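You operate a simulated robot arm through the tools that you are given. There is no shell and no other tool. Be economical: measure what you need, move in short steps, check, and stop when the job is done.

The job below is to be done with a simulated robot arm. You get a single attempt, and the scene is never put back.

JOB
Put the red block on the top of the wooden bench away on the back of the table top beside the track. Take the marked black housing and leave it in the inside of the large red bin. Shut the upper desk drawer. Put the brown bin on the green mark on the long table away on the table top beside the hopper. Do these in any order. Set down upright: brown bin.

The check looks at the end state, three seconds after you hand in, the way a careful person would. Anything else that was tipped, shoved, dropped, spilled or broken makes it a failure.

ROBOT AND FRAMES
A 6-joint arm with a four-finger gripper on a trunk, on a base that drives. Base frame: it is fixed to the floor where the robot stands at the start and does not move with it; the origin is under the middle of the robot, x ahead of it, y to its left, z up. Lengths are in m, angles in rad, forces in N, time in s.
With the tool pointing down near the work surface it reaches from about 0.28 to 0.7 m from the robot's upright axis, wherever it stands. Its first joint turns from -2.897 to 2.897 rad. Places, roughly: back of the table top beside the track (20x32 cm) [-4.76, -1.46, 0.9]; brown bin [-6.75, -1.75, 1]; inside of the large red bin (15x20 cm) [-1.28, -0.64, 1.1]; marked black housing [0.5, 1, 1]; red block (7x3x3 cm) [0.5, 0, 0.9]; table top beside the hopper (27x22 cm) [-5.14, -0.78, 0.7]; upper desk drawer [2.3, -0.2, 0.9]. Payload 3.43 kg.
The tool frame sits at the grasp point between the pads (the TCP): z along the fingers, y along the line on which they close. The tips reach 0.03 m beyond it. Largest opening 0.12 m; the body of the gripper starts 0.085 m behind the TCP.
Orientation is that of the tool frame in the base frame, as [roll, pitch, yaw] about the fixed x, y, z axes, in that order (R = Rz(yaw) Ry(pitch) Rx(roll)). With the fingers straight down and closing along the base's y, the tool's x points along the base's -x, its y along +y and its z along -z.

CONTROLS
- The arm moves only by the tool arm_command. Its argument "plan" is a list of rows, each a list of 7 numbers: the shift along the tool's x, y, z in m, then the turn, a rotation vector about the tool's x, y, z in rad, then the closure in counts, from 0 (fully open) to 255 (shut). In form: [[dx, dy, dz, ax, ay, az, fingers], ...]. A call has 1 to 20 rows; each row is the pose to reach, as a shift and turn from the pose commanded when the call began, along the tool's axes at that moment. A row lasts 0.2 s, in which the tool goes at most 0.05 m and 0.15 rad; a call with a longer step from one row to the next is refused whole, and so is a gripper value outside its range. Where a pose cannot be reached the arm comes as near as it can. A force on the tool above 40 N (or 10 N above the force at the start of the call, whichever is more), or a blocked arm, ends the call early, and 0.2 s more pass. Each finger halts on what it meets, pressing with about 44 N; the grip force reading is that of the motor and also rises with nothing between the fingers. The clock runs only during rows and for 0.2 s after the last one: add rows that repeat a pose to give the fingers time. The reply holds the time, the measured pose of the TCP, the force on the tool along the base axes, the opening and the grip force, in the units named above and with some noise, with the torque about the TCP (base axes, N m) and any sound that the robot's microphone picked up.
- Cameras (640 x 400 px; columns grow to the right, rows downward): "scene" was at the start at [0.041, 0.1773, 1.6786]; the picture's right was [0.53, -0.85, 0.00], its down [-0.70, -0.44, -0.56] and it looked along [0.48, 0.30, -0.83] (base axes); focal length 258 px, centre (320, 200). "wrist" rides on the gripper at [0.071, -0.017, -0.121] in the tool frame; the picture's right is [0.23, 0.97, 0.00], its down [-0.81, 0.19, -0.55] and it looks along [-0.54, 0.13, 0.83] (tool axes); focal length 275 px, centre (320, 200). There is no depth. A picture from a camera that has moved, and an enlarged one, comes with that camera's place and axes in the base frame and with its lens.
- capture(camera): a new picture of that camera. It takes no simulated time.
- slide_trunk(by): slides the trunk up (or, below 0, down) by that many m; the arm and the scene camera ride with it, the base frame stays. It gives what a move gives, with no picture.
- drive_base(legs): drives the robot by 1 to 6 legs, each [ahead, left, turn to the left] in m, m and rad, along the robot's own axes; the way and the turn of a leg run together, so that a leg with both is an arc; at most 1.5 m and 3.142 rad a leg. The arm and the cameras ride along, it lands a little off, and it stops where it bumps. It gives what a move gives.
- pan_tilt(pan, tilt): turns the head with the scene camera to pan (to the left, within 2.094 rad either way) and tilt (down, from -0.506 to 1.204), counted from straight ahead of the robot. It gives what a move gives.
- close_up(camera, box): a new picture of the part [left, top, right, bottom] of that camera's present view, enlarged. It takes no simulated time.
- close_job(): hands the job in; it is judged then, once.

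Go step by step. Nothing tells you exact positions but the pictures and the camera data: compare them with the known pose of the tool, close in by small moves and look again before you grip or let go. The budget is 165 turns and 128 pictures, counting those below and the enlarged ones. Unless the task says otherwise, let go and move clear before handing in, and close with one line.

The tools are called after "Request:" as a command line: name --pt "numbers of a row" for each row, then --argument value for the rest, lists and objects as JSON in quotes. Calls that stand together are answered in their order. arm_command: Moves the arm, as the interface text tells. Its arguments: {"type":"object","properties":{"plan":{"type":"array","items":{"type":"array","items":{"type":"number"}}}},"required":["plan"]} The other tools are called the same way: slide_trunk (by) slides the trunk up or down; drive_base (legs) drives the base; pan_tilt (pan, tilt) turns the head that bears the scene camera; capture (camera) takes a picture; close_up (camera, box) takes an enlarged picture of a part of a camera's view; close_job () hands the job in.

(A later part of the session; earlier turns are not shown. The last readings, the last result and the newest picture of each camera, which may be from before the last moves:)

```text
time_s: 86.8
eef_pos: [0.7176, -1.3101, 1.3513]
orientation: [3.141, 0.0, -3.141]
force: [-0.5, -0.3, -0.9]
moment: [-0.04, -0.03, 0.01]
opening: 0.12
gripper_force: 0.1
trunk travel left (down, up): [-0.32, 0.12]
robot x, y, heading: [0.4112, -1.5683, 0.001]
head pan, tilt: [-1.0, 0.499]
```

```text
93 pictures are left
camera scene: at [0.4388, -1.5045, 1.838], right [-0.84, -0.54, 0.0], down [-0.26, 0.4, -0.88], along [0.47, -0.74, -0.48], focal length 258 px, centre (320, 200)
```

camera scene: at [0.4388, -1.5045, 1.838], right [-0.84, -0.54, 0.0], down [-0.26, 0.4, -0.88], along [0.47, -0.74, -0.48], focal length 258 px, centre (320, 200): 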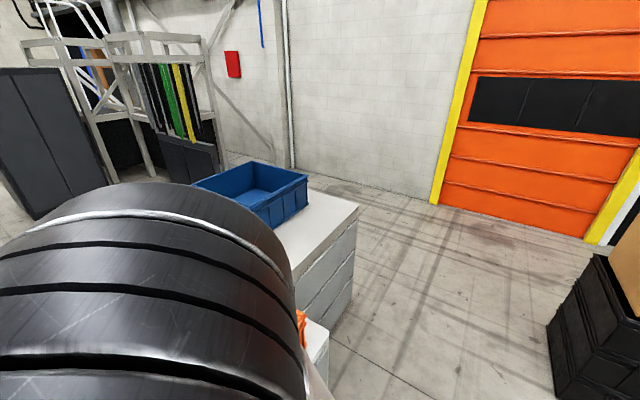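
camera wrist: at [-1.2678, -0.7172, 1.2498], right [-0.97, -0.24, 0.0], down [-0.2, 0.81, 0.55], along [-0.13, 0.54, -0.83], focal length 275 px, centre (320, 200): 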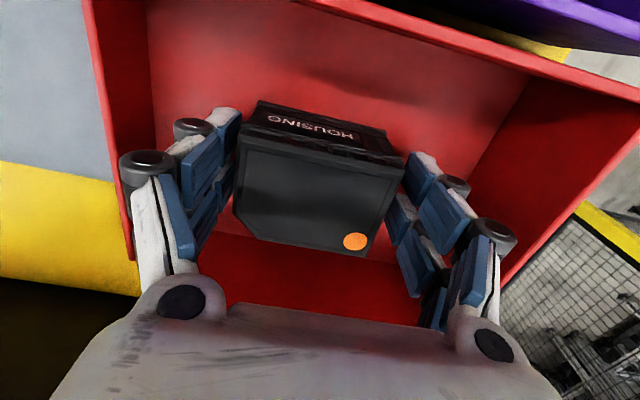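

The gap there is only about 0.57 m, too tight. The detour around the low cabinets to the right (ending at about y=-3.0) is open, so I go that way.

Request:
drive_base --legs '[[-0.08, -1.0, 0], [0, -0.95, 0]]'

Request:
pan_tilt --pan 0.15 --tilt 0.55

Request:
capture --camera "scene"

```text
time_s: 96.5
eef_pos: [0.6272, -3.2515, 1.351]
orientation: [3.14, 0.001, 3.124]
force: [0.4, -0.4, 0.6]
moment: [-0.01, -0.01, 0.02]
opening: 0.1198
gripper_force: 0.1
trunk travel left (down, up): [-0.32, 0.12]
robot x, y, heading: [0.3145, -3.5018, -0.016]
head pan, tilt: [-1.0, 0.499]
```

```text
time_s: 97.8
eef_pos: [0.6267, -3.2498, 1.3509]
orientation: [3.14, -0.001, 3.125]
force: [-0.3, 0.8, -0.2]
moment: [0.0, -0.01, 0.02]
opening: 0.1201
gripper_force: 0.1
trunk travel left (down, up): [-0.32, 0.12]
robot x, y, heading: [0.3157, -3.5054, -0.021]
head pan, tilt: [0.15, 0.55]
```

```text
92 pictures are left
camera scene: at [0.3869, -3.3507, 1.8334], right [0.13, -0.99, 0.0], down [-0.52, -0.07, -0.85], along [0.85, 0.11, -0.52], focal length 258 px, centre (320, 200)
```

scene: 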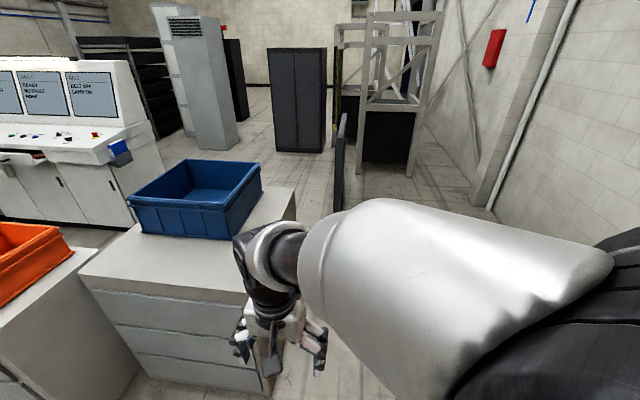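

The slab ends at x≈2.1 and beyond it the floor is open up to the console. I drive around and into the aisle.

Request:
drive_base --legs '[[1.4, 0, 0.02], [0.95, 0.0, 0]]'

Request:
pan_tilt --pan 1.4 --tilt 0.6

Request:
capture --camera "scene"

```text
time_s: 108.9
eef_pos: [2.8982, -3.1717, 1.3505]
orientation: [-3.14, -0.011, -3.093]
force: [-1.7, 1.6, 1.1]
moment: [-0.11, -0.3, 0.03]
opening: 0.12
gripper_force: 0.2
trunk travel left (down, up): [-0.32, 0.12]
robot x, y, heading: [2.6048, -3.4414, 0.051]
head pan, tilt: [0.15, 0.55]
stopped in leg 2: the force on the tool passed its limit at 63 N (the readings are from after the stop); the commanded pose is now the measured one
```

```text
time_s: 110.3
eef_pos: [2.8984, -3.1703, 1.3504]
orientation: [-3.14, -0.007, -3.097]
force: [-2.2, 0.1, -0.1]
moment: [-0.05, -0.35, 0.0]
opening: 0.12
gripper_force: 0.0
trunk travel left (down, up): [-0.32, 0.12]
robot x, y, heading: [2.6066, -3.4439, 0.045]
head pan, tilt: [1.4, 0.6]
```

```text
91 pictures are left
camera scene: at [2.5928, -3.2165, 1.8289], right [0.99, -0.12, 0.0], down [-0.07, -0.56, -0.83], along [0.1, 0.82, -0.56], focal length 258 px, centre (320, 200)
```

scene: 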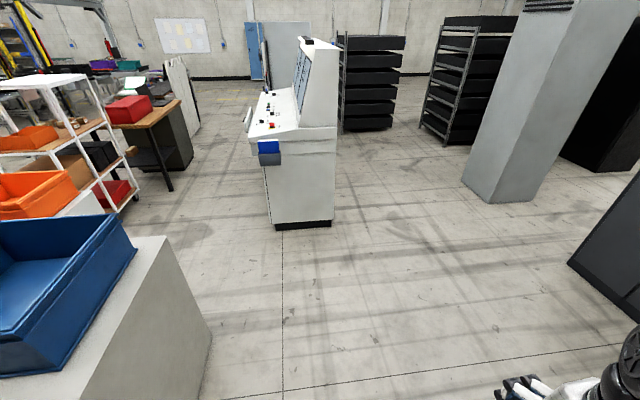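

The tool touched something at x≈2.9, the dark panel I judged further off. I back off and check that it still stands.

Request:
drive_base --legs '[[-0.12, 0, -0.045]]'

Request:
pan_tilt --pan 0.5 --tilt 0.6

Request:
capture --camera "scene"

Request:
capture --camera "wrist"

```text
time_s: 111.5
eef_pos: [2.7922, -3.186, 1.3517]
orientation: [-3.139, -0.009, -3.138]
force: [-0.6, -0.5, 0.7]
moment: [-0.01, -0.07, 0.01]
opening: 0.12
gripper_force: 0.1
trunk travel left (down, up): [-0.32, 0.12]
robot x, y, heading: [2.4872, -3.4468, 0.004]
head pan, tilt: [1.4, 0.6]
```

```text
time_s: 112.7
eef_pos: [2.7929, -3.1869, 1.3497]
orientation: [-3.139, -0.011, -3.139]
force: [0.5, 0.1, -0.1]
moment: [0.03, 0.03, 0.0]
opening: 0.1201
gripper_force: 0.0
trunk travel left (down, up): [-0.32, 0.12]
robot x, y, heading: [2.49, -3.4466, 0.001]
head pan, tilt: [0.499, 0.6]
```

```text
90 pictures are left
camera scene: at [2.5478, -3.2637, 1.8289], right [0.48, -0.87, 0.0], down [-0.49, -0.27, -0.82], along [0.72, 0.4, -0.57], focal length 258 px, centre (320, 200)
```

scene: 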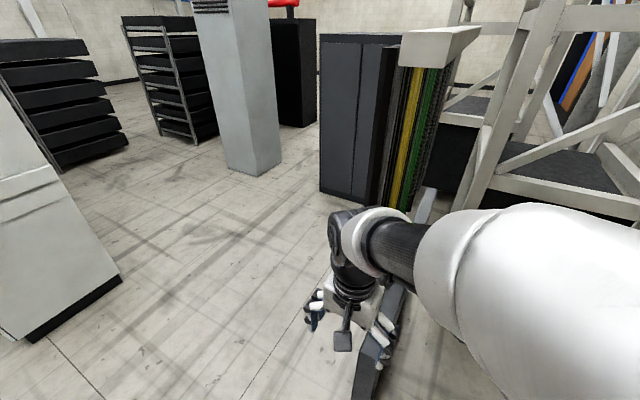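

```text
89 pictures are left
camera wrist: at [2.7234, -3.2028, 1.471], right [-0.23, 0.97, 0.0], down [0.82, 0.2, 0.54], along [0.53, 0.13, -0.84], focal length 275 px, centre (320, 200)
```

wrist: 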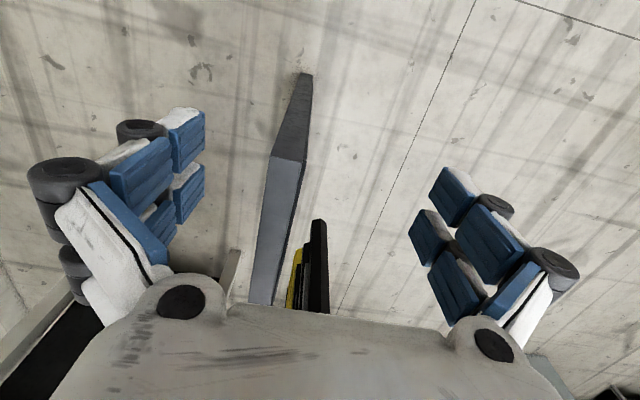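

The partition still stands upright and I'm clear of it. Now I go left behind the cabinets and into the aisle before the console.

Request:
drive_base --legs '[[0, 1.45, 0], [-0.65, 0.65, 0], [-0.25, 0.5, 0]]'

Request:
pan_tilt --pan 0.3 --tilt 0.7

Request:
capture --camera "scene"

```text
time_s: 127.2
eef_pos: [1.8979, -0.587, 1.3508]
orientation: [-3.14, -0.008, 3.125]
force: [0.7, -0.6, -0.4]
moment: [0.03, 0.0, 0.0]
opening: 0.1203
gripper_force: 0.0
trunk travel left (down, up): [-0.32, 0.12]
robot x, y, heading: [1.5924, -0.8436, -0.012]
head pan, tilt: [0.499, 0.6]
```

```text
time_s: 127.9
eef_pos: [1.8988, -0.588, 1.3498]
orientation: [-3.14, -0.01, 3.124]
force: [0.8, 0.0, 0.3]
moment: [-0.01, 0.0, -0.03]
opening: 0.12
gripper_force: 0.1
trunk travel left (down, up): [-0.32, 0.12]
robot x, y, heading: [1.5924, -0.8413, -0.018]
head pan, tilt: [0.3, 0.7]
```

```text
88 pictures are left
camera scene: at [1.6554, -0.6775, 1.8203], right [0.28, -0.96, 0.0], down [-0.62, -0.18, -0.77], along [0.73, 0.22, -0.64], focal length 258 px, centre (320, 200)
```

scene: 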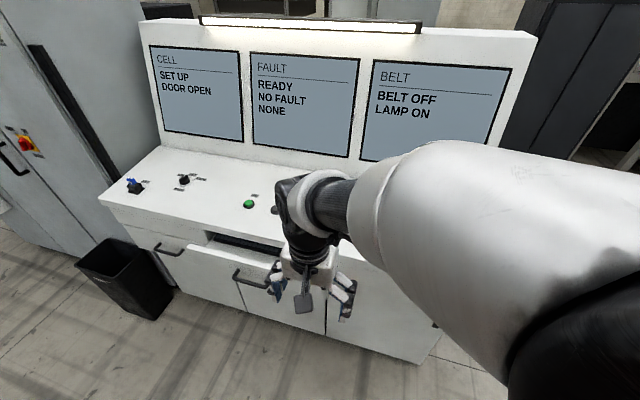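

The open drawer's front is near (2.14, -0.22, 0.9). I slide left 0.5 m to face it and lower the trunk a bit, then look.

Request:
drive_base --legs '[[0, 0.45, 0.018]]'

Request:
slide_trunk --by -0.12

Request:
pan_tilt --pan 0.15 --tilt 0.9

Request:
capture --camera "scene"

Request:
capture --camera "wrist"

```text
time_s: 130.6
eef_pos: [1.8982, -0.1433, 1.3507]
orientation: [-3.141, -0.008, 3.139]
force: [0.3, -0.1, 0.3]
moment: [-0.04, 0.02, -0.02]
opening: 0.1203
gripper_force: 0.1
trunk travel left (down, up): [-0.32, 0.12]
robot x, y, heading: [1.5946, -0.4018, 0.0]
head pan, tilt: [0.3, 0.7]
```

```text
time_s: 132.1
eef_pos: [1.8975, -0.1427, 1.2311]
orientation: [-3.14, -0.008, 3.138]
force: [0.0, -0.3, 0.5]
moment: [0.01, 0.02, 0.0]
opening: 0.12
gripper_force: 0.0
trunk travel left (down, up): [-0.2, 0.24]
robot x, y, heading: [1.5953, -0.4028, -0.0]
head pan, tilt: [0.3, 0.7]
```

```text
time_s: 132.8
eef_pos: [1.898, -0.1446, 1.2299]
orientation: [-3.14, -0.009, 3.138]
force: [0.0, 0.1, 0.0]
moment: [0.0, 0.01, 0.0]
opening: 0.1199
gripper_force: 0.0
trunk travel left (down, up): [-0.2, 0.24]
robot x, y, heading: [1.595, -0.4016, -0.003]
head pan, tilt: [0.15, 0.901]
```

```text
87 pictures are left
camera scene: at [1.6496, -0.25, 1.6842], right [0.15, -0.99, 0.0], down [-0.77, -0.12, -0.62], along [0.61, 0.09, -0.78], focal length 258 px, centre (320, 200)
```

scene: 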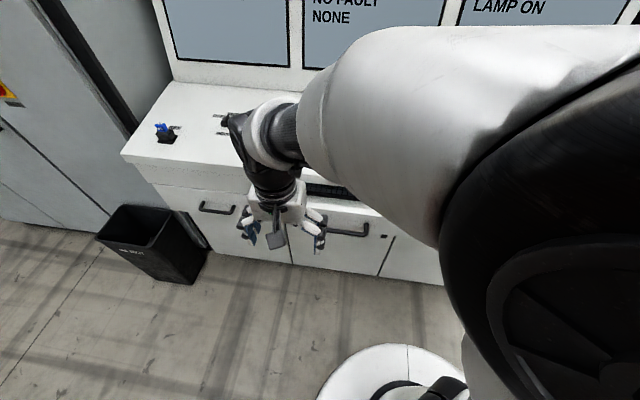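

```text
86 pictures are left
camera wrist: at [1.8284, -0.1592, 1.3511], right [-0.23, 0.97, 0.0], down [0.82, 0.19, 0.54], along [0.53, 0.12, -0.84], focal length 275 px, centre (320, 200)
```

wrist: 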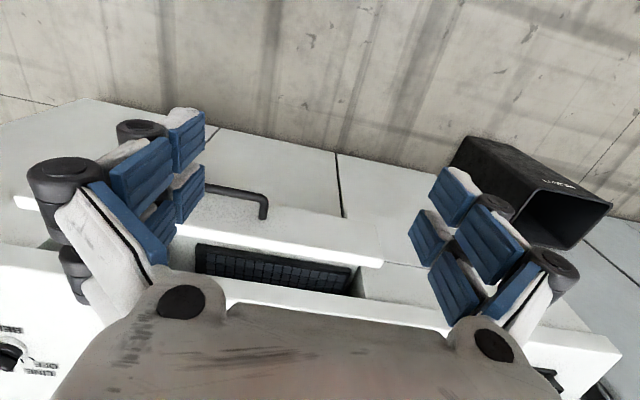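

Handle at about (2.10, -0.24, 0.96), drawer front about x=2.13. I'll close the fingers, tilt the tool 45° forward and come in front of the drawer to look more closely.

Request:
arm_command --pt "-0.008 -0.015 0.018 0 -0.13 0 255" --pt "-0.016 -0.03 0.036 0 -0.26 0 255" --pt "-0.025 -0.045 0.055 0 -0.39 0 255" --pt "-0.033 -0.06 0.073 0 -0.52 0 255" --pt "-0.041 -0.075 0.09 0 -0.65 0 255" --pt "-0.05 -0.09 0.11 0 -0.785 0 255" --pt "-0.05 -0.09 0.11 0 -0.785 0 255" --pt "-0.05 -0.09 0.11 0 -0.785 0 255"

Request:
capture --camera "wrist"

Request:
capture --camera "scene"

```text
time_s: 134.6
eef_pos: [1.9738, -0.2006, 1.1211]
orientation: [-3.136, 0.775, -3.14]
force: [0.2, 0.2, 0.2]
moment: [-0.01, 0.02, -0.01]
opening: 0.0
gripper_force: 19.6
out of reach, approached as far as the arm can: row 5, 6, 7, 8
trunk travel left (down, up): [-0.2, 0.24]
robot x, y, heading: [1.5924, -0.401, 0.0]
head pan, tilt: [0.15, 0.901]
```

```text
85 pictures are left
camera wrist: at [1.8395, -0.2169, 1.1567], right [-0.16, 0.97, -0.16], down [0.19, 0.19, 0.96], along [0.97, 0.12, -0.22], focal length 275 px, centre (320, 200)
```

wrist: 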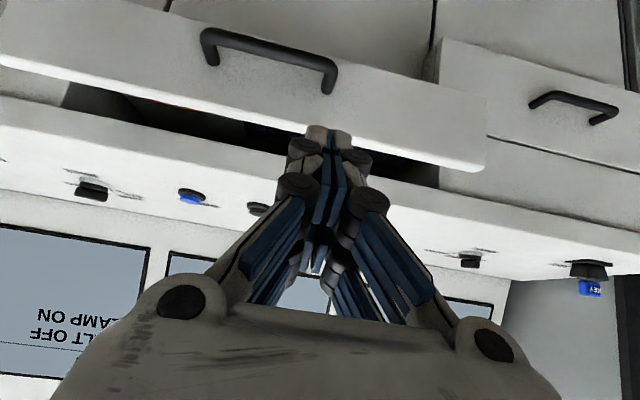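

```text
84 pictures are left
camera scene: at [1.6501, -0.2496, 1.6841], right [0.15, -0.99, 0.0], down [-0.78, -0.12, -0.62], along [0.61, 0.09, -0.78], focal length 258 px, centre (320, 200)
```

scene: 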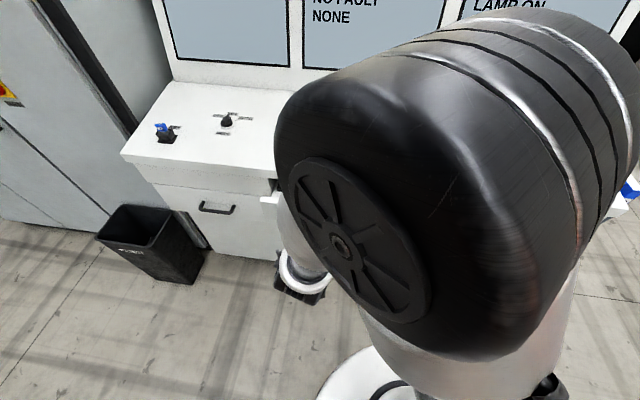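

I see the drawer front clearly: top edge z≈1.01, handle z≈0.955. I aim the tips just above the handle and approach in steps.

Request:
arm_command --pt "-0.002 -0.01 0.03 0 0 0 255" --pt "-0.005 -0.025 0.06 0 0 0 255" --pt "-0.01 -0.035 0.09 0 0 0 255" --pt "-0.015 -0.05 0.12 0 0 0 255" --pt "-0.015 -0.05 0.12 0 0 0 255"

Request:
capture --camera "wrist"

```text
time_s: 135.8
eef_pos: [2.0762, -0.2461, 1.0555]
orientation: [-3.126, 0.77, -3.134]
force: [0.0, -0.3, 0.0]
moment: [-0.02, 0.0, 0.02]
opening: 0.0
gripper_force: 33.4
out of reach, approached as far as the arm can: row 3, 4, 5
trunk travel left (down, up): [-0.2, 0.24]
robot x, y, heading: [1.5933, -0.4005, -0.003]
head pan, tilt: [0.15, 0.901]
```

```text
83 pictures are left
camera wrist: at [1.9411, -0.2614, 1.0923], right [-0.16, 0.97, -0.17], down [0.2, 0.2, 0.96], along [0.97, 0.12, -0.22], focal length 275 px, centre (320, 200)
```

wrist: 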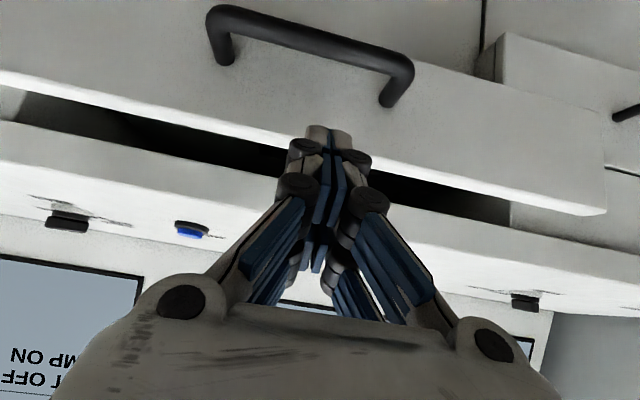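

The tips are just before and above the drawer front. I lower the trunk 4.5 cm to bring them level with the face, then I can push by driving forward gently.

Request:
slide_trunk --by -0.045

Request:
capture --camera "wrist"

```text
time_s: 136.7
eef_pos: [2.0757, -0.2458, 1.0112]
orientation: [-3.127, 0.772, -3.137]
force: [0.6, 0.4, 0.2]
moment: [-0.01, -0.01, -0.02]
opening: 0.0002
gripper_force: 33.1
trunk travel left (down, up): [-0.155, 0.285]
robot x, y, heading: [1.5937, -0.4003, 0.002]
head pan, tilt: [0.15, 0.901]
```

```text
82 pictures are left
camera wrist: at [1.9413, -0.2617, 1.0475], right [-0.16, 0.97, -0.17], down [0.2, 0.2, 0.96], along [0.97, 0.12, -0.22], focal length 275 px, centre (320, 200)
```

wrist: 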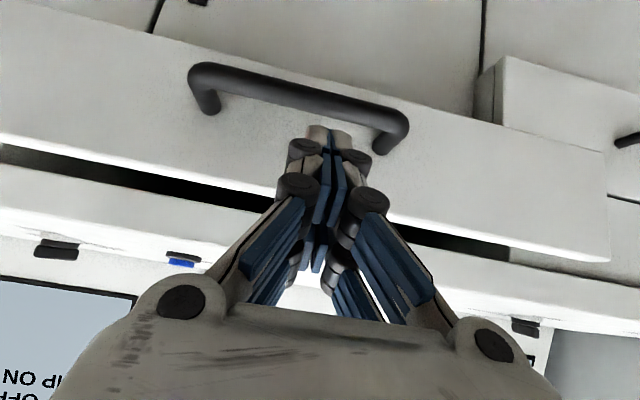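

The tips now point at the drawer face just above the handle. I push by driving ahead slowly.

Request:
drive_base --legs '[[0.08, 0, 0]]'

Request:
capture --camera "wrist"

```text
time_s: 137.8
eef_pos: [2.1572, -0.2454, 1.0112]
orientation: [-3.126, 0.769, -3.135]
force: [0.5, 0.1, -0.6]
moment: [0.03, 0.0, 0.04]
opening: 0.0
gripper_force: 33.5
trunk travel left (down, up): [-0.155, 0.285]
robot x, y, heading: [1.6756, -0.4028, 0.004]
head pan, tilt: [0.15, 0.901]
```

```text
81 pictures are left
camera wrist: at [2.022, -0.2611, 1.0469], right [-0.16, 0.97, -0.17], down [0.2, 0.2, 0.96], along [0.97, 0.12, -0.23], focal length 275 px, centre (320, 200)
```

wrist: 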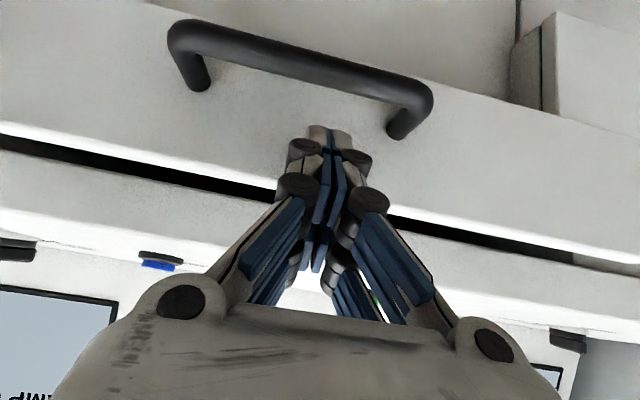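

No contact force yet; I continue a further 5 cm.

Request:
drive_base --legs '[[0.05, 0, 0]]'

Request:
capture --camera "wrist"

```text
time_s: 138.7
eef_pos: [2.207, -0.246, 1.0102]
orientation: [-3.126, 0.77, -3.133]
force: [0.4, -0.5, -0.6]
moment: [-0.01, 0.03, 0.04]
opening: 0.0003
gripper_force: 33.6
trunk travel left (down, up): [-0.155, 0.285]
robot x, y, heading: [1.7253, -0.4023, -0.003]
head pan, tilt: [0.15, 0.901]
```

```text
80 pictures are left
camera wrist: at [2.0718, -0.2605, 1.0468], right [-0.16, 0.97, -0.17], down [0.2, 0.2, 0.96], along [0.97, 0.12, -0.23], focal length 275 px, centre (320, 200)
```

wrist: 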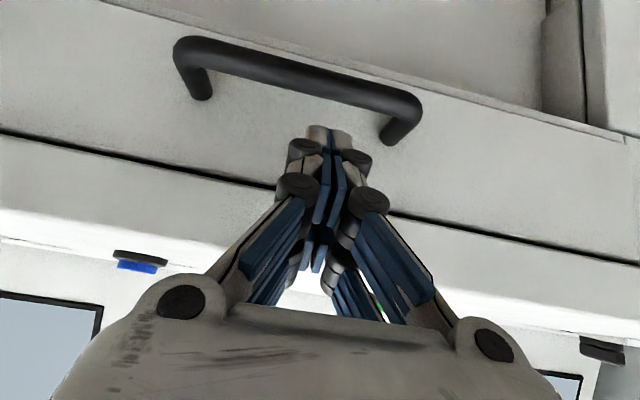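

The gap is shrinking, so the drawer is moving in. A little further, until it resists.

Request:
drive_base --legs '[[0.03, 0, 0]]'

Request:
capture --camera "wrist"

```text
time_s: 139.5
eef_pos: [2.2172, -0.2458, 1.0072]
orientation: [-3.117, 0.749, -3.121]
force: [-0.6, -0.1, -2.4]
moment: [0.04, 0.03, 0.0]
opening: 0.0001
gripper_force: 33.2
trunk travel left (down, up): [-0.155, 0.285]
robot x, y, heading: [1.7438, -0.3987, 0.001]
head pan, tilt: [0.15, 0.901]
stopped in leg 1: the force on the tool passed its limit at 86 N (the readings are from after the stop); the commanded pose is now the measured one
```

```text
79 pictures are left
camera wrist: at [2.0825, -0.2616, 1.0456], right [-0.17, 0.97, -0.17], down [0.22, 0.21, 0.95], along [0.96, 0.13, -0.25], focal length 275 px, centre (320, 200)
```

wrist: 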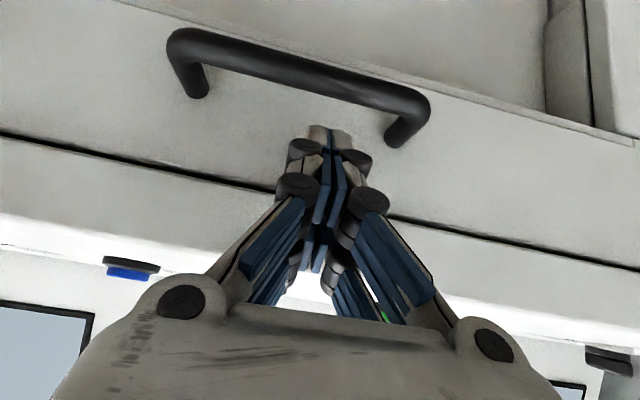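

It hit its stop. I back off and check the console.

Request:
drive_base --legs '[[-0.2, 0, 0]]'

Request:
capture --camera "wrist"

```text
time_s: 141.1
eef_pos: [2.019, -0.2465, 1.0055]
orientation: [-3.119, 0.75, -3.126]
force: [0.4, -0.5, 0.8]
moment: [-0.02, 0.0, 0.0]
opening: 0.0
gripper_force: 33.3
trunk travel left (down, up): [-0.155, 0.285]
robot x, y, heading: [1.5466, -0.4004, 0.005]
head pan, tilt: [0.15, 0.901]
```

```text
78 pictures are left
camera wrist: at [1.8861, -0.263, 1.046], right [-0.17, 0.97, -0.17], down [0.22, 0.21, 0.95], along [0.96, 0.12, -0.24], focal length 275 px, centre (320, 200)
```

wrist: 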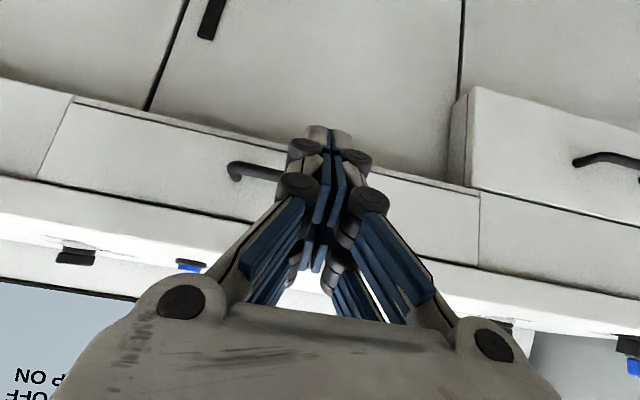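

The drawer is flush now. I raise the trunk, return the arm to the compact pose, and take a confirming view.

Request:
slide_trunk --by 0.165

Request:
arm_command --pt "0.008 0.017 -0.03 0 0.125 0 255" --pt "0.016 0.035 -0.06 0 0.25 0 255" --pt "0.024 0.052 -0.09 0 0.375 0 255" --pt "0.033 0.07 -0.12 0 0.5 0 255" --pt "0.041 0.087 -0.15 0 0.625 0 255" --pt "0.049 0.105 -0.182 0 0.75 0 200" --pt "0.049 0.105 -0.182 0 0.75 0 100" --pt "0.049 0.105 -0.182 0 0.75 0 0" --pt "0.049 0.105 -0.182 0 0.75 0 0"

Request:
pan_tilt --pan 0.5 --tilt 0.8

Request:
capture --camera "scene"

```text
time_s: 143.0
eef_pos: [2.0208, -0.2457, 1.1711]
orientation: [-3.118, 0.75, -3.125]
force: [-0.4, 0.3, -0.2]
moment: [-0.02, 0.01, -0.02]
opening: 0.0
gripper_force: 33.8
trunk travel left (down, up): [-0.32, 0.12]
robot x, y, heading: [1.5437, -0.4008, -0.002]
head pan, tilt: [0.15, 0.901]
```

```text
time_s: 145.0
eef_pos: [1.8617, -0.1392, 1.27]
orientation: [-3.123, 0.0, -3.14]
force: [-0.7, -0.3, 0.2]
moment: [-0.01, 0.0, 0.0]
opening: 0.066
gripper_force: 0.1
trunk travel left (down, up): [-0.32, 0.12]
robot x, y, heading: [1.5446, -0.4011, 0.001]
head pan, tilt: [0.15, 0.901]
```

```text
time_s: 145.8
eef_pos: [1.8618, -0.1387, 1.2685]
orientation: [-3.124, 0.0, -3.142]
force: [-0.8, 0.2, 0.4]
moment: [0.01, -0.01, -0.01]
opening: 0.1198
gripper_force: 0.1
trunk travel left (down, up): [-0.32, 0.12]
robot x, y, heading: [1.5459, -0.4002, 0.0]
head pan, tilt: [0.499, 0.799]
```

```text
77 pictures are left
camera scene: at [1.5982, -0.2231, 1.812], right [0.48, -0.88, 0.0], down [-0.63, -0.34, -0.7], along [0.61, 0.33, -0.72], focal length 258 px, centre (320, 200)
```

scene: 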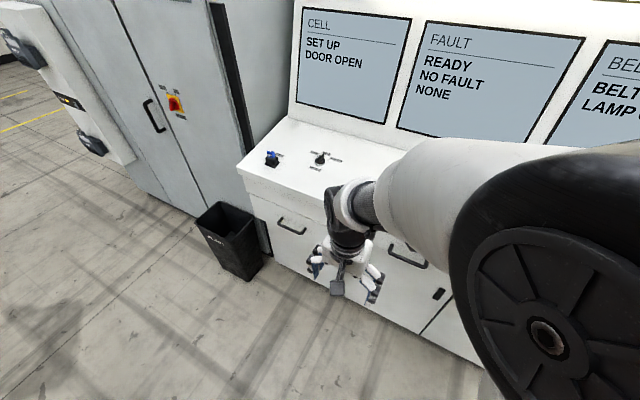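

The drawer is shut. Now back along the same detour to fetch the red block.

Request:
drive_base --legs '[[0.05, -0.5, 0], [0.25, -0.5, 0], [0.6, -0.6, 0], [0, -1.42, 0]]'

Request:
drive_base --legs '[[-1.3, 0, 0], [-0.85, 0, 0]]'

```text
time_s: 162.4
eef_pos: [2.7513, -3.1672, 1.2691]
orientation: [-3.123, 0.001, 3.123]
force: [0.3, 0.3, 0.0]
moment: [0.01, 0.01, -0.04]
opening: 0.1197
gripper_force: 0.0
trunk travel left (down, up): [-0.32, 0.12]
robot x, y, heading: [2.4303, -3.4223, -0.022]
head pan, tilt: [0.499, 0.799]
```

```text
time_s: 173.0
eef_pos: [0.6036, -3.1298, 1.2688]
orientation: [-3.124, -0.001, 3.124]
force: [-0.5, -0.2, -0.9]
moment: [-0.06, -0.03, 0.03]
opening: 0.1199
gripper_force: 0.0
trunk travel left (down, up): [-0.32, 0.12]
robot x, y, heading: [0.2836, -3.3879, -0.021]
head pan, tilt: [0.499, 0.799]
```

Request:
drive_base --legs '[[-0.25, 1.48, 0.02], [-0.33, 0.9, 0], [0, 1.0, 0], [0.2, 0, 0]]'

Request:
pan_tilt --pan 0.0 --tilt 1.0

Request:
capture --camera "scene"

Request:
capture --camera "wrist"

```text
refused: leg 1 is longer than a leg can be; nothing moved
```

```text
time_s: 173.9
eef_pos: [0.6033, -3.131, 1.2695]
orientation: [-3.123, 0.0, 3.124]
force: [0.0, 1.0, -0.5]
moment: [0.01, -0.02, 0.03]
opening: 0.1201
gripper_force: 0.0
trunk travel left (down, up): [-0.32, 0.12]
robot x, y, heading: [0.2869, -3.3875, -0.015]
head pan, tilt: [0.0, 1.0]
```

```text
76 pictures are left
camera scene: at [0.3377, -3.2482, 1.7969], right [-0.02, -1.0, 0.0], down [-0.84, 0.01, -0.54], along [0.54, -0.01, -0.84], focal length 258 px, centre (320, 200)
```

scene: 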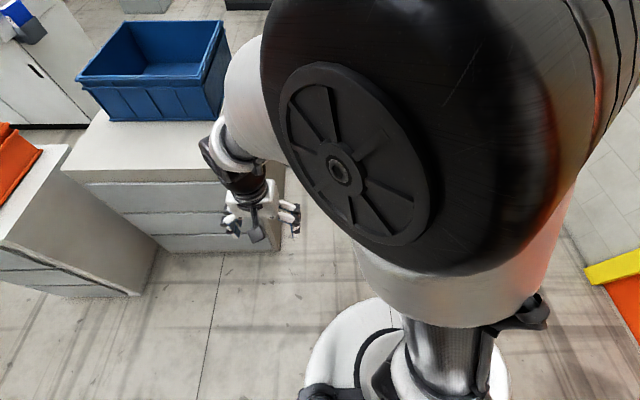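

```text
75 pictures are left
camera wrist: at [0.5331, -3.1433, 1.3892], right [-0.21, 0.98, -0.02], down [0.81, 0.19, 0.55], along [0.54, 0.1, -0.84], focal length 275 px, centre (320, 200)
```

wrist: 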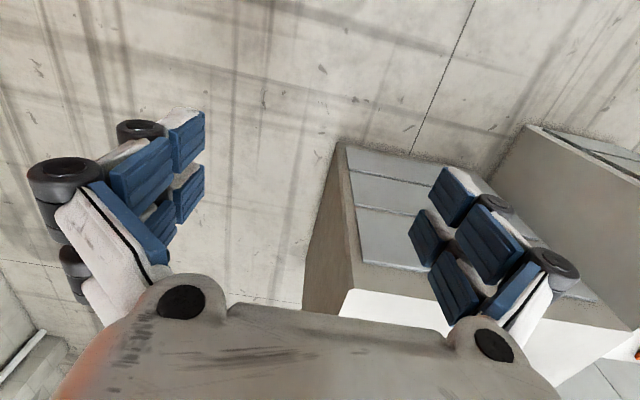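

The leg was slightly too long; I split it.

Request:
drive_base --legs '[[-0.25, 1.4, 0.02], [-0.33, 0.95, 0], [0, 1.03, 0], [0.22, 0, 0]]'

Request:
pan_tilt --pan -0.2 --tilt 1.0

Request:
capture --camera "scene"

Request:
capture --camera "wrist"

```text
time_s: 192.2
eef_pos: [0.2503, 0.2991, 1.2683]
orientation: [-3.123, -0.001, -3.139]
force: [-0.6, -0.4, -0.3]
moment: [0.01, 0.03, -0.02]
opening: 0.1199
gripper_force: 0.0
trunk travel left (down, up): [-0.32, 0.12]
robot x, y, heading: [-0.0627, 0.038, 0.002]
head pan, tilt: [0.0, 1.0]
```

```text
time_s: 192.9
eef_pos: [0.2502, 0.3002, 1.2686]
orientation: [-3.124, 0.001, -3.139]
force: [0.2, 0.0, 0.3]
moment: [-0.02, 0.0, -0.03]
opening: 0.12
gripper_force: 0.1
trunk travel left (down, up): [-0.32, 0.12]
robot x, y, heading: [-0.061, 0.0355, -0.003]
head pan, tilt: [-0.201, 1.0]
```

```text
74 pictures are left
camera scene: at [-0.0152, 0.1632, 1.7969], right [-0.2, -0.98, 0.0], down [-0.82, 0.17, -0.54], along [0.53, -0.11, -0.84], focal length 258 px, centre (320, 200)
```

scene: 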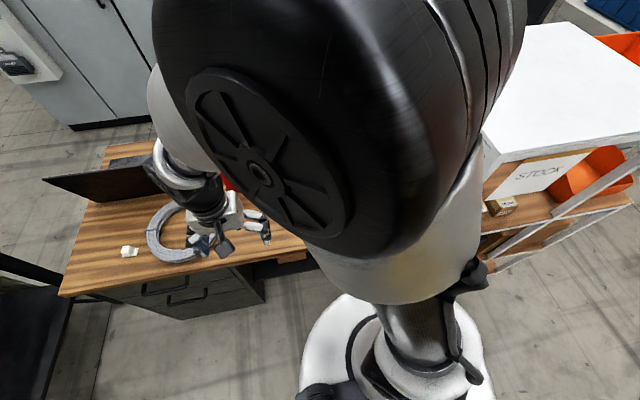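

```text
73 pictures are left
camera wrist: at [0.1795, 0.2857, 1.3893], right [-0.23, 0.97, -0.02], down [0.81, 0.2, 0.55], along [0.54, 0.11, -0.83], focal length 275 px, centre (320, 200)
```

wrist: 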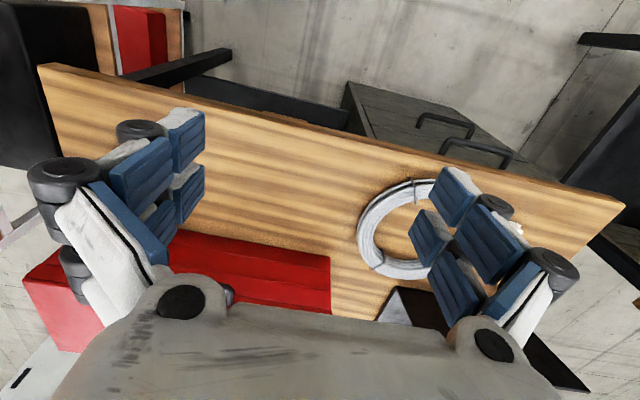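

The block sits behind the left finger in this view; from the first pictures it is centred at about (0.48, 0.0) with its long side along y. I hover above it with the tool turned 90° so it closes along x.

Request:
arm_command --pt "-0.021 -0.028 0.005 0 0 0.142 0" --pt "-0.042 -0.055 0.01 0 0 0.284 0" --pt "-0.063 -0.083 0.02 0 0 0.426 0" --pt "-0.084 -0.11 0.03 0 0 0.568 0" --pt "-0.105 -0.138 0.045 0 0 0.71 0" --pt "-0.126 -0.165 0.06 0 0 0.852 0" --pt "-0.147 -0.193 0.07 0 0 0.994 0" --pt "-0.168 -0.22 0.08 0 0 1.136 0" --pt "-0.189 -0.248 0.09 0 0 1.278 0" --pt "-0.21 -0.275 0.105 0 0 1.42 0" --pt "-0.23 -0.303 0.12 0 0 1.565 0" --pt "-0.23 -0.303 0.12 0 0 1.565 0"

Request:
capture --camera "wrist"

Request:
capture --camera "scene"

```text
time_s: 195.5
eef_pos: [0.4802, -0.0048, 1.1541]
orientation: [-3.141, 0.017, 1.577]
force: [-0.4, -0.7, 0.4]
moment: [-0.02, -0.01, -0.02]
opening: 0.1202
gripper_force: 0.0
trunk travel left (down, up): [-0.32, 0.12]
robot x, y, heading: [-0.066, 0.0413, 0.002]
head pan, tilt: [-0.201, 1.0]
```

```text
72 pictures are left
camera wrist: at [0.4644, 0.0684, 1.2727], right [0.97, 0.24, 0.0], down [0.2, -0.8, 0.57], along [0.13, -0.55, -0.82], focal length 275 px, centre (320, 200)
```

wrist: 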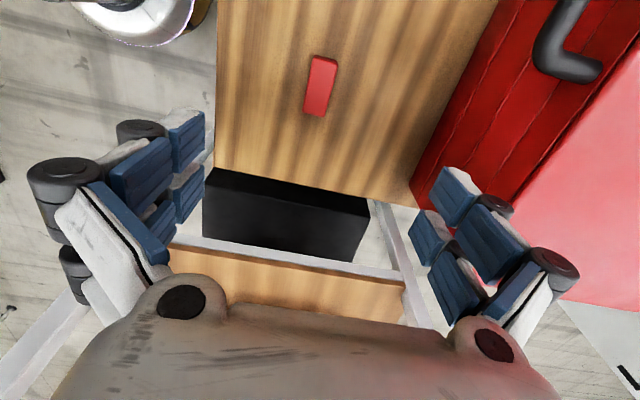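

```text
71 pictures are left
camera scene: at [-0.0157, 0.164, 1.7969], right [-0.2, -0.98, 0.0], down [-0.82, 0.17, -0.54], along [0.53, -0.11, -0.84], focal length 258 px, centre (320, 200)
```

scene: 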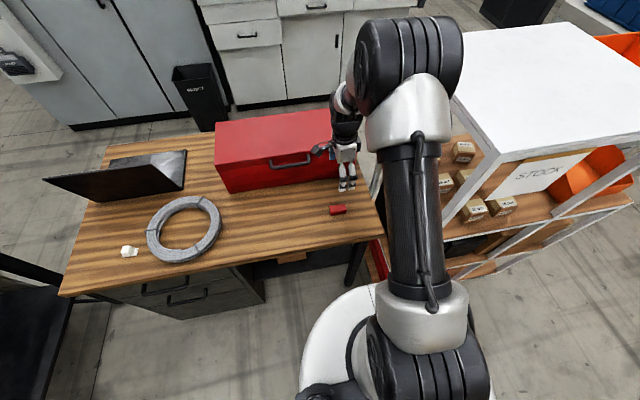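

Block confirmed at (0.48, -0.002), aligned with the tool. I descend.

Request:
arm_command --pt "0 0 0.045 0 0 0 0" --pt "0 0 0.09 0 0 0 0" --pt "0 0 0.135 0 0 0 0" --pt "0 0 0.17 0 0 0 0" --pt "0 0 0.2 0 0 0 0" --pt "0 0 0.217 0 0 0 0" --pt "0 0 0.217 0 0 0 0"

Request:
capture --camera "wrist"

```text
time_s: 197.1
eef_pos: [0.4808, -0.0087, 0.9374]
orientation: [3.141, 0.017, 1.579]
force: [-0.1, 0.0, -0.4]
moment: [-0.02, -0.01, -0.01]
opening: 0.12
gripper_force: 0.0
trunk travel left (down, up): [-0.32, 0.12]
robot x, y, heading: [-0.061, 0.0385, -0.0]
head pan, tilt: [-0.201, 1.0]
```

```text
70 pictures are left
camera wrist: at [0.4655, 0.0654, 1.0561], right [0.97, 0.24, 0.0], down [0.2, -0.8, 0.57], along [0.13, -0.55, -0.82], focal length 275 px, centre (320, 200)
```

wrist: 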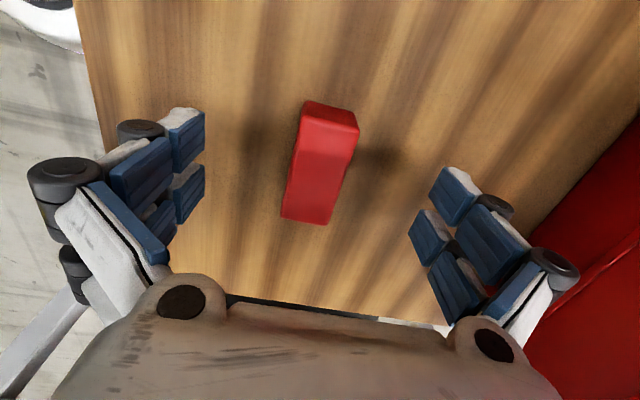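

Request:
arm_command --pt "0 0 0 0 0 0 80" --pt "0 0 0 0 0 0 160" --pt "0 0 0 0 0 0 255" --pt "0 0 0 0 0 0 255" --pt "0 0 0 0 0 0 255" --pt "0 0 0 0 0 0 255" --pt "0 0 0 0 0 0 255" --pt "0 0 0 0 0 0 255"

Request:
arm_command --pt "0 0 -0.03 0 0 0 255" --pt "0 0 -0.07 0 0 0 255" --pt "0 0 -0.115 0 0 0 255" --pt "0 0 -0.16 0 0 0 255" --pt "0 0 -0.205 0 0 0 255" --pt "0 0 -0.25 0 0 0 255" --pt "0 0 -0.295 0 0 0 255" --pt "0 0 -0.32 0 0 0 255"

Request:
capture --camera "wrist"

```text
time_s: 198.9
eef_pos: [0.4827, -0.0087, 0.9378]
orientation: [-3.141, 0.017, 1.578]
force: [-0.2, -0.5, 0.0]
moment: [-0.01, 0.05, 0.02]
opening: 0.0293
gripper_force: 35.4
trunk travel left (down, up): [-0.32, 0.12]
robot x, y, heading: [-0.063, 0.0397, 0.005]
head pan, tilt: [-0.201, 1.0]
```

```text
time_s: 200.7
eef_pos: [0.4831, -0.0018, 1.2592]
orientation: [3.141, 0.02, 1.578]
force: [0.1, -0.3, -0.3]
moment: [0.02, -0.03, 0.01]
opening: 0.0292
gripper_force: 44.3
trunk travel left (down, up): [-0.32, 0.12]
robot x, y, heading: [-0.0645, 0.0362, -0.001]
head pan, tilt: [-0.201, 1.0]
```

```text
69 pictures are left
camera wrist: at [0.4653, 0.0711, 1.3764], right [0.97, 0.24, 0.0], down [0.2, -0.8, 0.57], along [0.13, -0.55, -0.82], focal length 275 px, centre (320, 200)
```

wrist: 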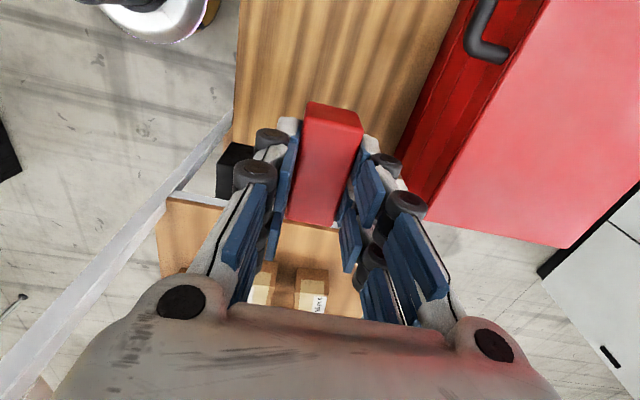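

Block held. I tuck the arm, back off and turn around to view the way to the far tables.

Request:
arm_command --pt "0.027 -0.021 0 0 0 -0.142 255" --pt "0.054 -0.042 0 0 0 -0.284 255" --pt "0.082 -0.063 -0.01 0 0 -0.426 255" --pt "0.109 -0.084 -0.015 0 0 -0.568 255" --pt "0.136 -0.105 -0.02 0 0 -0.71 255" --pt "0.164 -0.126 -0.03 0 0 -0.852 255" --pt "0.191 -0.147 -0.03 0 0 -0.994 255" --pt "0.218 -0.168 -0.03 0 0 -1.136 255" --pt "0.246 -0.189 -0.03 0 0 -1.278 255" --pt "0.273 -0.21 -0.03 0 0 -1.42 255" --pt "0.3 -0.23 -0.03 0 0 -1.565 255" --pt "0.3 -0.23 -0.03 0 0 -1.565 255"

Request:
slide_trunk --by 0.12

Request:
drive_base --legs '[[-0.3, 0.3, 0], [0, 0, 3.12]]'

Request:
pan_tilt --pan 0.3 --tilt 0.3

Request:
capture --camera "scene"

Request:
pan_tilt --pan -0.6 --tilt 0.3

Request:
capture --camera "scene"

```text
time_s: 203.3
eef_pos: [0.2491, 0.2954, 1.2828]
orientation: [-3.123, 0.0, -3.14]
force: [-0.4, -0.4, -0.7]
moment: [0.03, 0.0, 0.0]
opening: 0.0291
gripper_force: 44.2
trunk travel left (down, up): [-0.32, 0.12]
robot x, y, heading: [-0.0636, 0.0365, 0.004]
head pan, tilt: [-0.201, 1.0]
```

```text
time_s: 204.8
eef_pos: [0.2501, 0.2959, 1.4033]
orientation: [-3.124, 0.001, -3.14]
force: [0.3, 0.1, -0.9]
moment: [-0.06, 0.0, 0.0]
opening: 0.029
gripper_force: 43.6
trunk travel left (down, up): [-0.44, 0.0]
robot x, y, heading: [-0.0639, 0.0378, 0.005]
head pan, tilt: [-0.201, 1.0]
```

```text
time_s: 214.8
eef_pos: [-0.6653, 0.0788, 1.4038]
orientation: [-3.124, 0.001, 0.019]
force: [0.3, -0.5, -1.1]
moment: [-0.01, 0.0, 0.05]
opening: 0.0292
gripper_force: 43.5
trunk travel left (down, up): [-0.44, 0.0]
robot x, y, heading: [-0.3576, 0.3436, -3.122]
head pan, tilt: [-0.201, 1.0]
```

```text
time_s: 215.9
eef_pos: [-0.6653, 0.0781, 1.4036]
orientation: [-3.124, 0.0, 0.021]
force: [-0.7, -0.8, -0.8]
moment: [-0.02, 0.01, 0.0]
opening: 0.0293
gripper_force: 44.1
trunk travel left (down, up): [-0.44, 0.0]
robot x, y, heading: [-0.3579, 0.3453, -3.126]
head pan, tilt: [0.3, 0.3]
```

```text
68 pictures are left
camera scene: at [-0.4238, 0.1736, 1.9763], right [-0.31, 0.95, 0.0], down [0.28, 0.09, -0.95], along [-0.91, -0.3, -0.3], focal length 258 px, centre (320, 200)
```

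scene: 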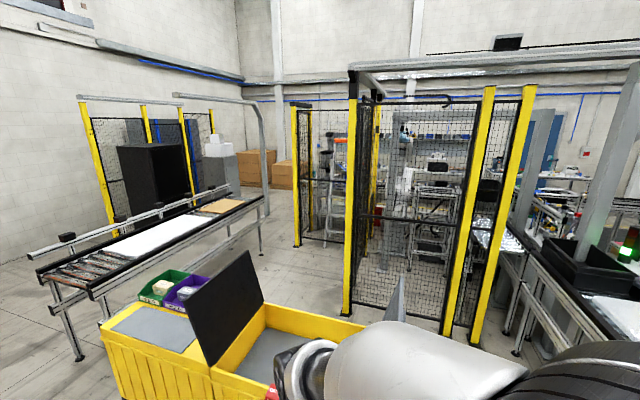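

```text
time_s: 217.1
eef_pos: [-0.6667, 0.0781, 1.4037]
orientation: [-3.124, 0.0, 0.019]
force: [0.3, -0.7, 0.3]
moment: [0.01, -0.01, 0.0]
opening: 0.0289
gripper_force: 43.7
trunk travel left (down, up): [-0.44, 0.0]
robot x, y, heading: [-0.3563, 0.3399, -3.125]
head pan, tilt: [-0.6, 0.3]
```

```text
67 pictures are left
camera scene: at [-0.4131, 0.254, 1.9764], right [0.55, 0.84, 0.0], down [0.25, -0.16, -0.96], along [-0.8, 0.52, -0.3], focal length 258 px, centre (320, 200)
```

scene: 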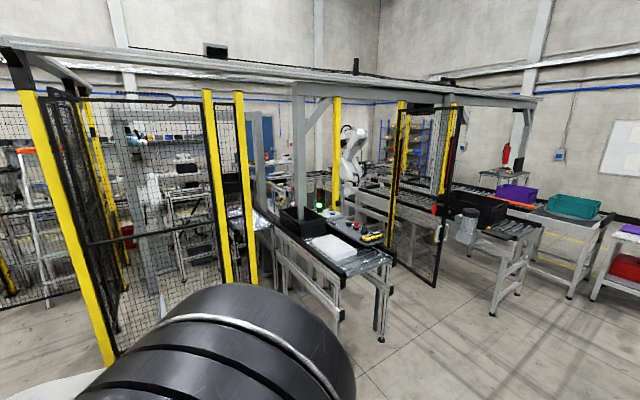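

The destinations are beyond the fence lines near the centre-left. I zoom in to see them.

Request:
pan_tilt --pan 0.3 --tilt 0.3

Request:
close_up --camera "scene" --box '[200, 80, 400, 260]'

Request:
close_up --camera "scene" --box '[340, 80, 540, 300]'

```text
time_s: 218.3
eef_pos: [-0.6667, 0.0788, 1.4042]
orientation: [-3.125, 0.0, 0.02]
force: [-0.2, 0.4, -0.2]
moment: [0.0, 0.03, 0.03]
opening: 0.0291
gripper_force: 44.2
trunk travel left (down, up): [-0.44, 0.0]
robot x, y, heading: [-0.36, 0.3436, -3.126]
head pan, tilt: [0.3, 0.3]
```

```text
2.22 times, centred on (300, 170) of scene
camera zoom: at [-0.4237, 0.1737, 1.9764], right [-0.31, 0.95, 0.0], down [0.28, 0.09, -0.96], along [-0.91, -0.3, -0.3], focal length 573 px, centre (364, 267)
```

zoom: 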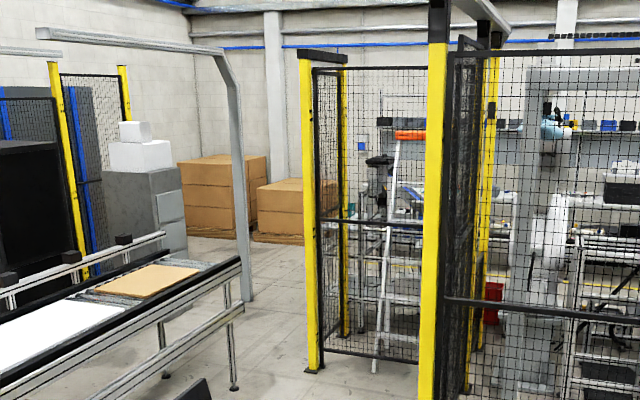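

```text
1.82 times, centred on (440, 190) of scene
camera zoom: at [-0.4237, 0.1737, 1.9764], right [-0.31, 0.95, 0.0], down [0.28, 0.09, -0.96], along [-0.91, -0.3, -0.3], focal length 469 px, centre (102, 218)
```

zoom: 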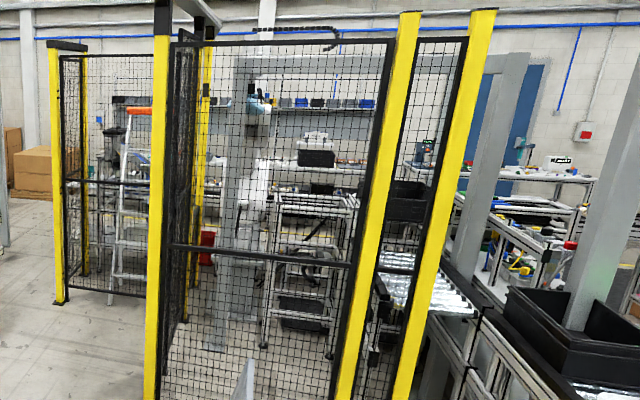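

The destinations lie beyond the station and past the fence. I drive round the station's south end and look west.

Request:
drive_base --legs '[[0.1, 1.4, -0.015], [0, 0.45, 0]]'

Request:
pan_tilt --pan -0.25 --tilt 0.45

Request:
capture --camera "scene"

Request:
pan_tilt --pan 0.3 --tilt 0.45

Request:
capture --camera "scene"

```text
time_s: 227.5
eef_pos: [-0.7612, -1.7467, 1.4035]
orientation: [-3.123, 0.0, -0.001]
force: [-0.1, 0.3, -0.7]
moment: [0.02, -0.04, 0.02]
opening: 0.0292
gripper_force: 44.0
trunk travel left (down, up): [-0.44, 0.0]
robot x, y, heading: [-0.4483, -1.489, 3.139]
head pan, tilt: [0.3, 0.3]
```

```text
time_s: 228.5
eef_pos: [-0.7611, -1.7466, 1.4034]
orientation: [-3.123, 0.002, -0.001]
force: [0.3, 0.4, -0.3]
moment: [-0.02, -0.02, -0.03]
opening: 0.029
gripper_force: 44.0
trunk travel left (down, up): [-0.44, 0.0]
robot x, y, heading: [-0.4491, -1.4928, 3.135]
head pan, tilt: [-0.25, 0.45]
```

```text
64 pictures are left
camera scene: at [-0.5168, -1.6067, 1.9625], right [0.25, 0.97, 0.0], down [0.42, -0.11, -0.9], along [-0.87, 0.22, -0.44], focal length 258 px, centre (320, 200)
```

scene: 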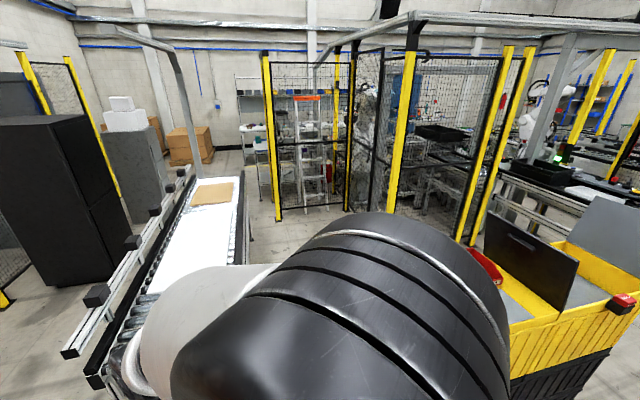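

```text
time_s: 229.5
eef_pos: [-0.7608, -1.7472, 1.4042]
orientation: [-3.124, 0.0, -0.002]
force: [0.2, 0.1, -0.8]
moment: [0.01, 0.01, 0.0]
opening: 0.0293
gripper_force: 44.2
trunk travel left (down, up): [-0.44, 0.0]
robot x, y, heading: [-0.4472, -1.4895, 3.14]
head pan, tilt: [0.3, 0.45]
```

```text
63 pictures are left
camera scene: at [-0.5156, -1.6563, 1.9625], right [-0.29, 0.96, 0.0], down [0.42, 0.13, -0.9], along [-0.86, -0.26, -0.44], focal length 258 px, centre (320, 200)
```

scene: 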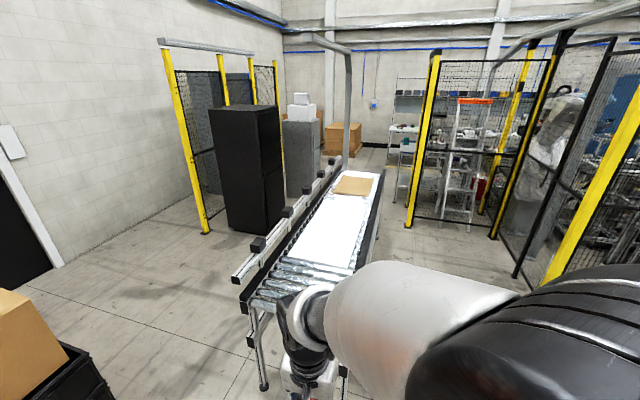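

The passage west between station and conveyor is clear at my y. I drive ahead and look again.

Request:
drive_base --legs '[[1.4, 0, 0], [0.9, -0.3, 0]]'

Request:
pan_tilt --pan 0.0 --tilt 0.5

Request:
capture --camera "scene"

Request:
pan_tilt --pan 0.6 --tilt 0.5

Request:
capture --camera "scene"

```text
time_s: 241.1
eef_pos: [-3.0756, -1.4351, 1.4036]
orientation: [-3.125, -0.001, -0.003]
force: [0.0, -0.5, -0.9]
moment: [0.01, 0.02, 0.03]
opening: 0.0291
gripper_force: 44.0
trunk travel left (down, up): [-0.44, 0.0]
robot x, y, heading: [-2.7643, -1.18, 3.136]
head pan, tilt: [0.3, 0.45]
```

```text
time_s: 241.9
eef_pos: [-3.0758, -1.436, 1.4037]
orientation: [-3.124, 0.001, -0.004]
force: [0.1, 1.1, -0.7]
moment: [-0.01, -0.02, 0.01]
opening: 0.0292
gripper_force: 44.0
trunk travel left (down, up): [-0.44, 0.0]
robot x, y, heading: [-2.7652, -1.1761, 3.14]
head pan, tilt: [0.0, 0.499]
```

```text
62 pictures are left
camera scene: at [-2.8332, -1.3183, 1.958], right [0.0, 1.0, 0.0], down [0.48, 0.0, -0.88], along [-0.88, 0.0, -0.48], focal length 258 px, centre (320, 200)
```

scene: 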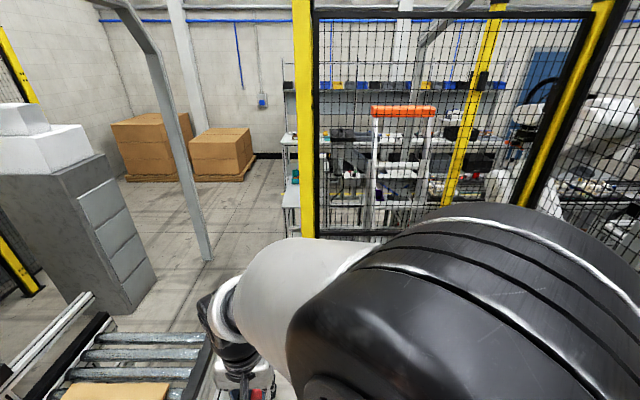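

```text
time_s: 242.9
eef_pos: [-3.0764, -1.4353, 1.4031]
orientation: [-3.123, 0.0, -0.003]
force: [-0.3, 0.2, -1.0]
moment: [-0.01, -0.02, 0.0]
opening: 0.029
gripper_force: 44.2
trunk travel left (down, up): [-0.44, 0.0]
robot x, y, heading: [-2.7614, -1.1775, 3.139]
head pan, tilt: [0.6, 0.499]
```

```text
61 pictures are left
camera scene: at [-2.8177, -1.3694, 1.958], right [-0.56, 0.83, 0.0], down [0.4, 0.27, -0.88], along [-0.73, -0.49, -0.48], focal length 258 px, centre (320, 200)
```

scene: 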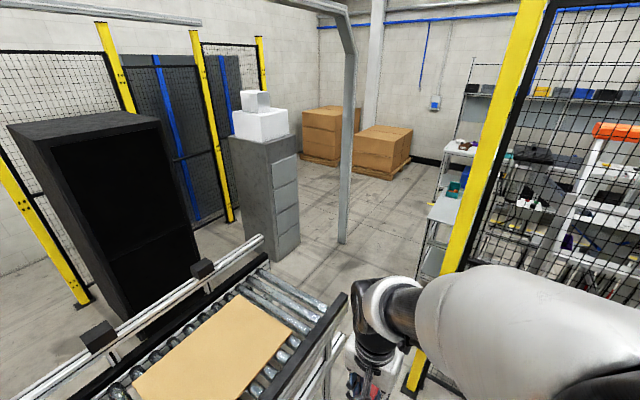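

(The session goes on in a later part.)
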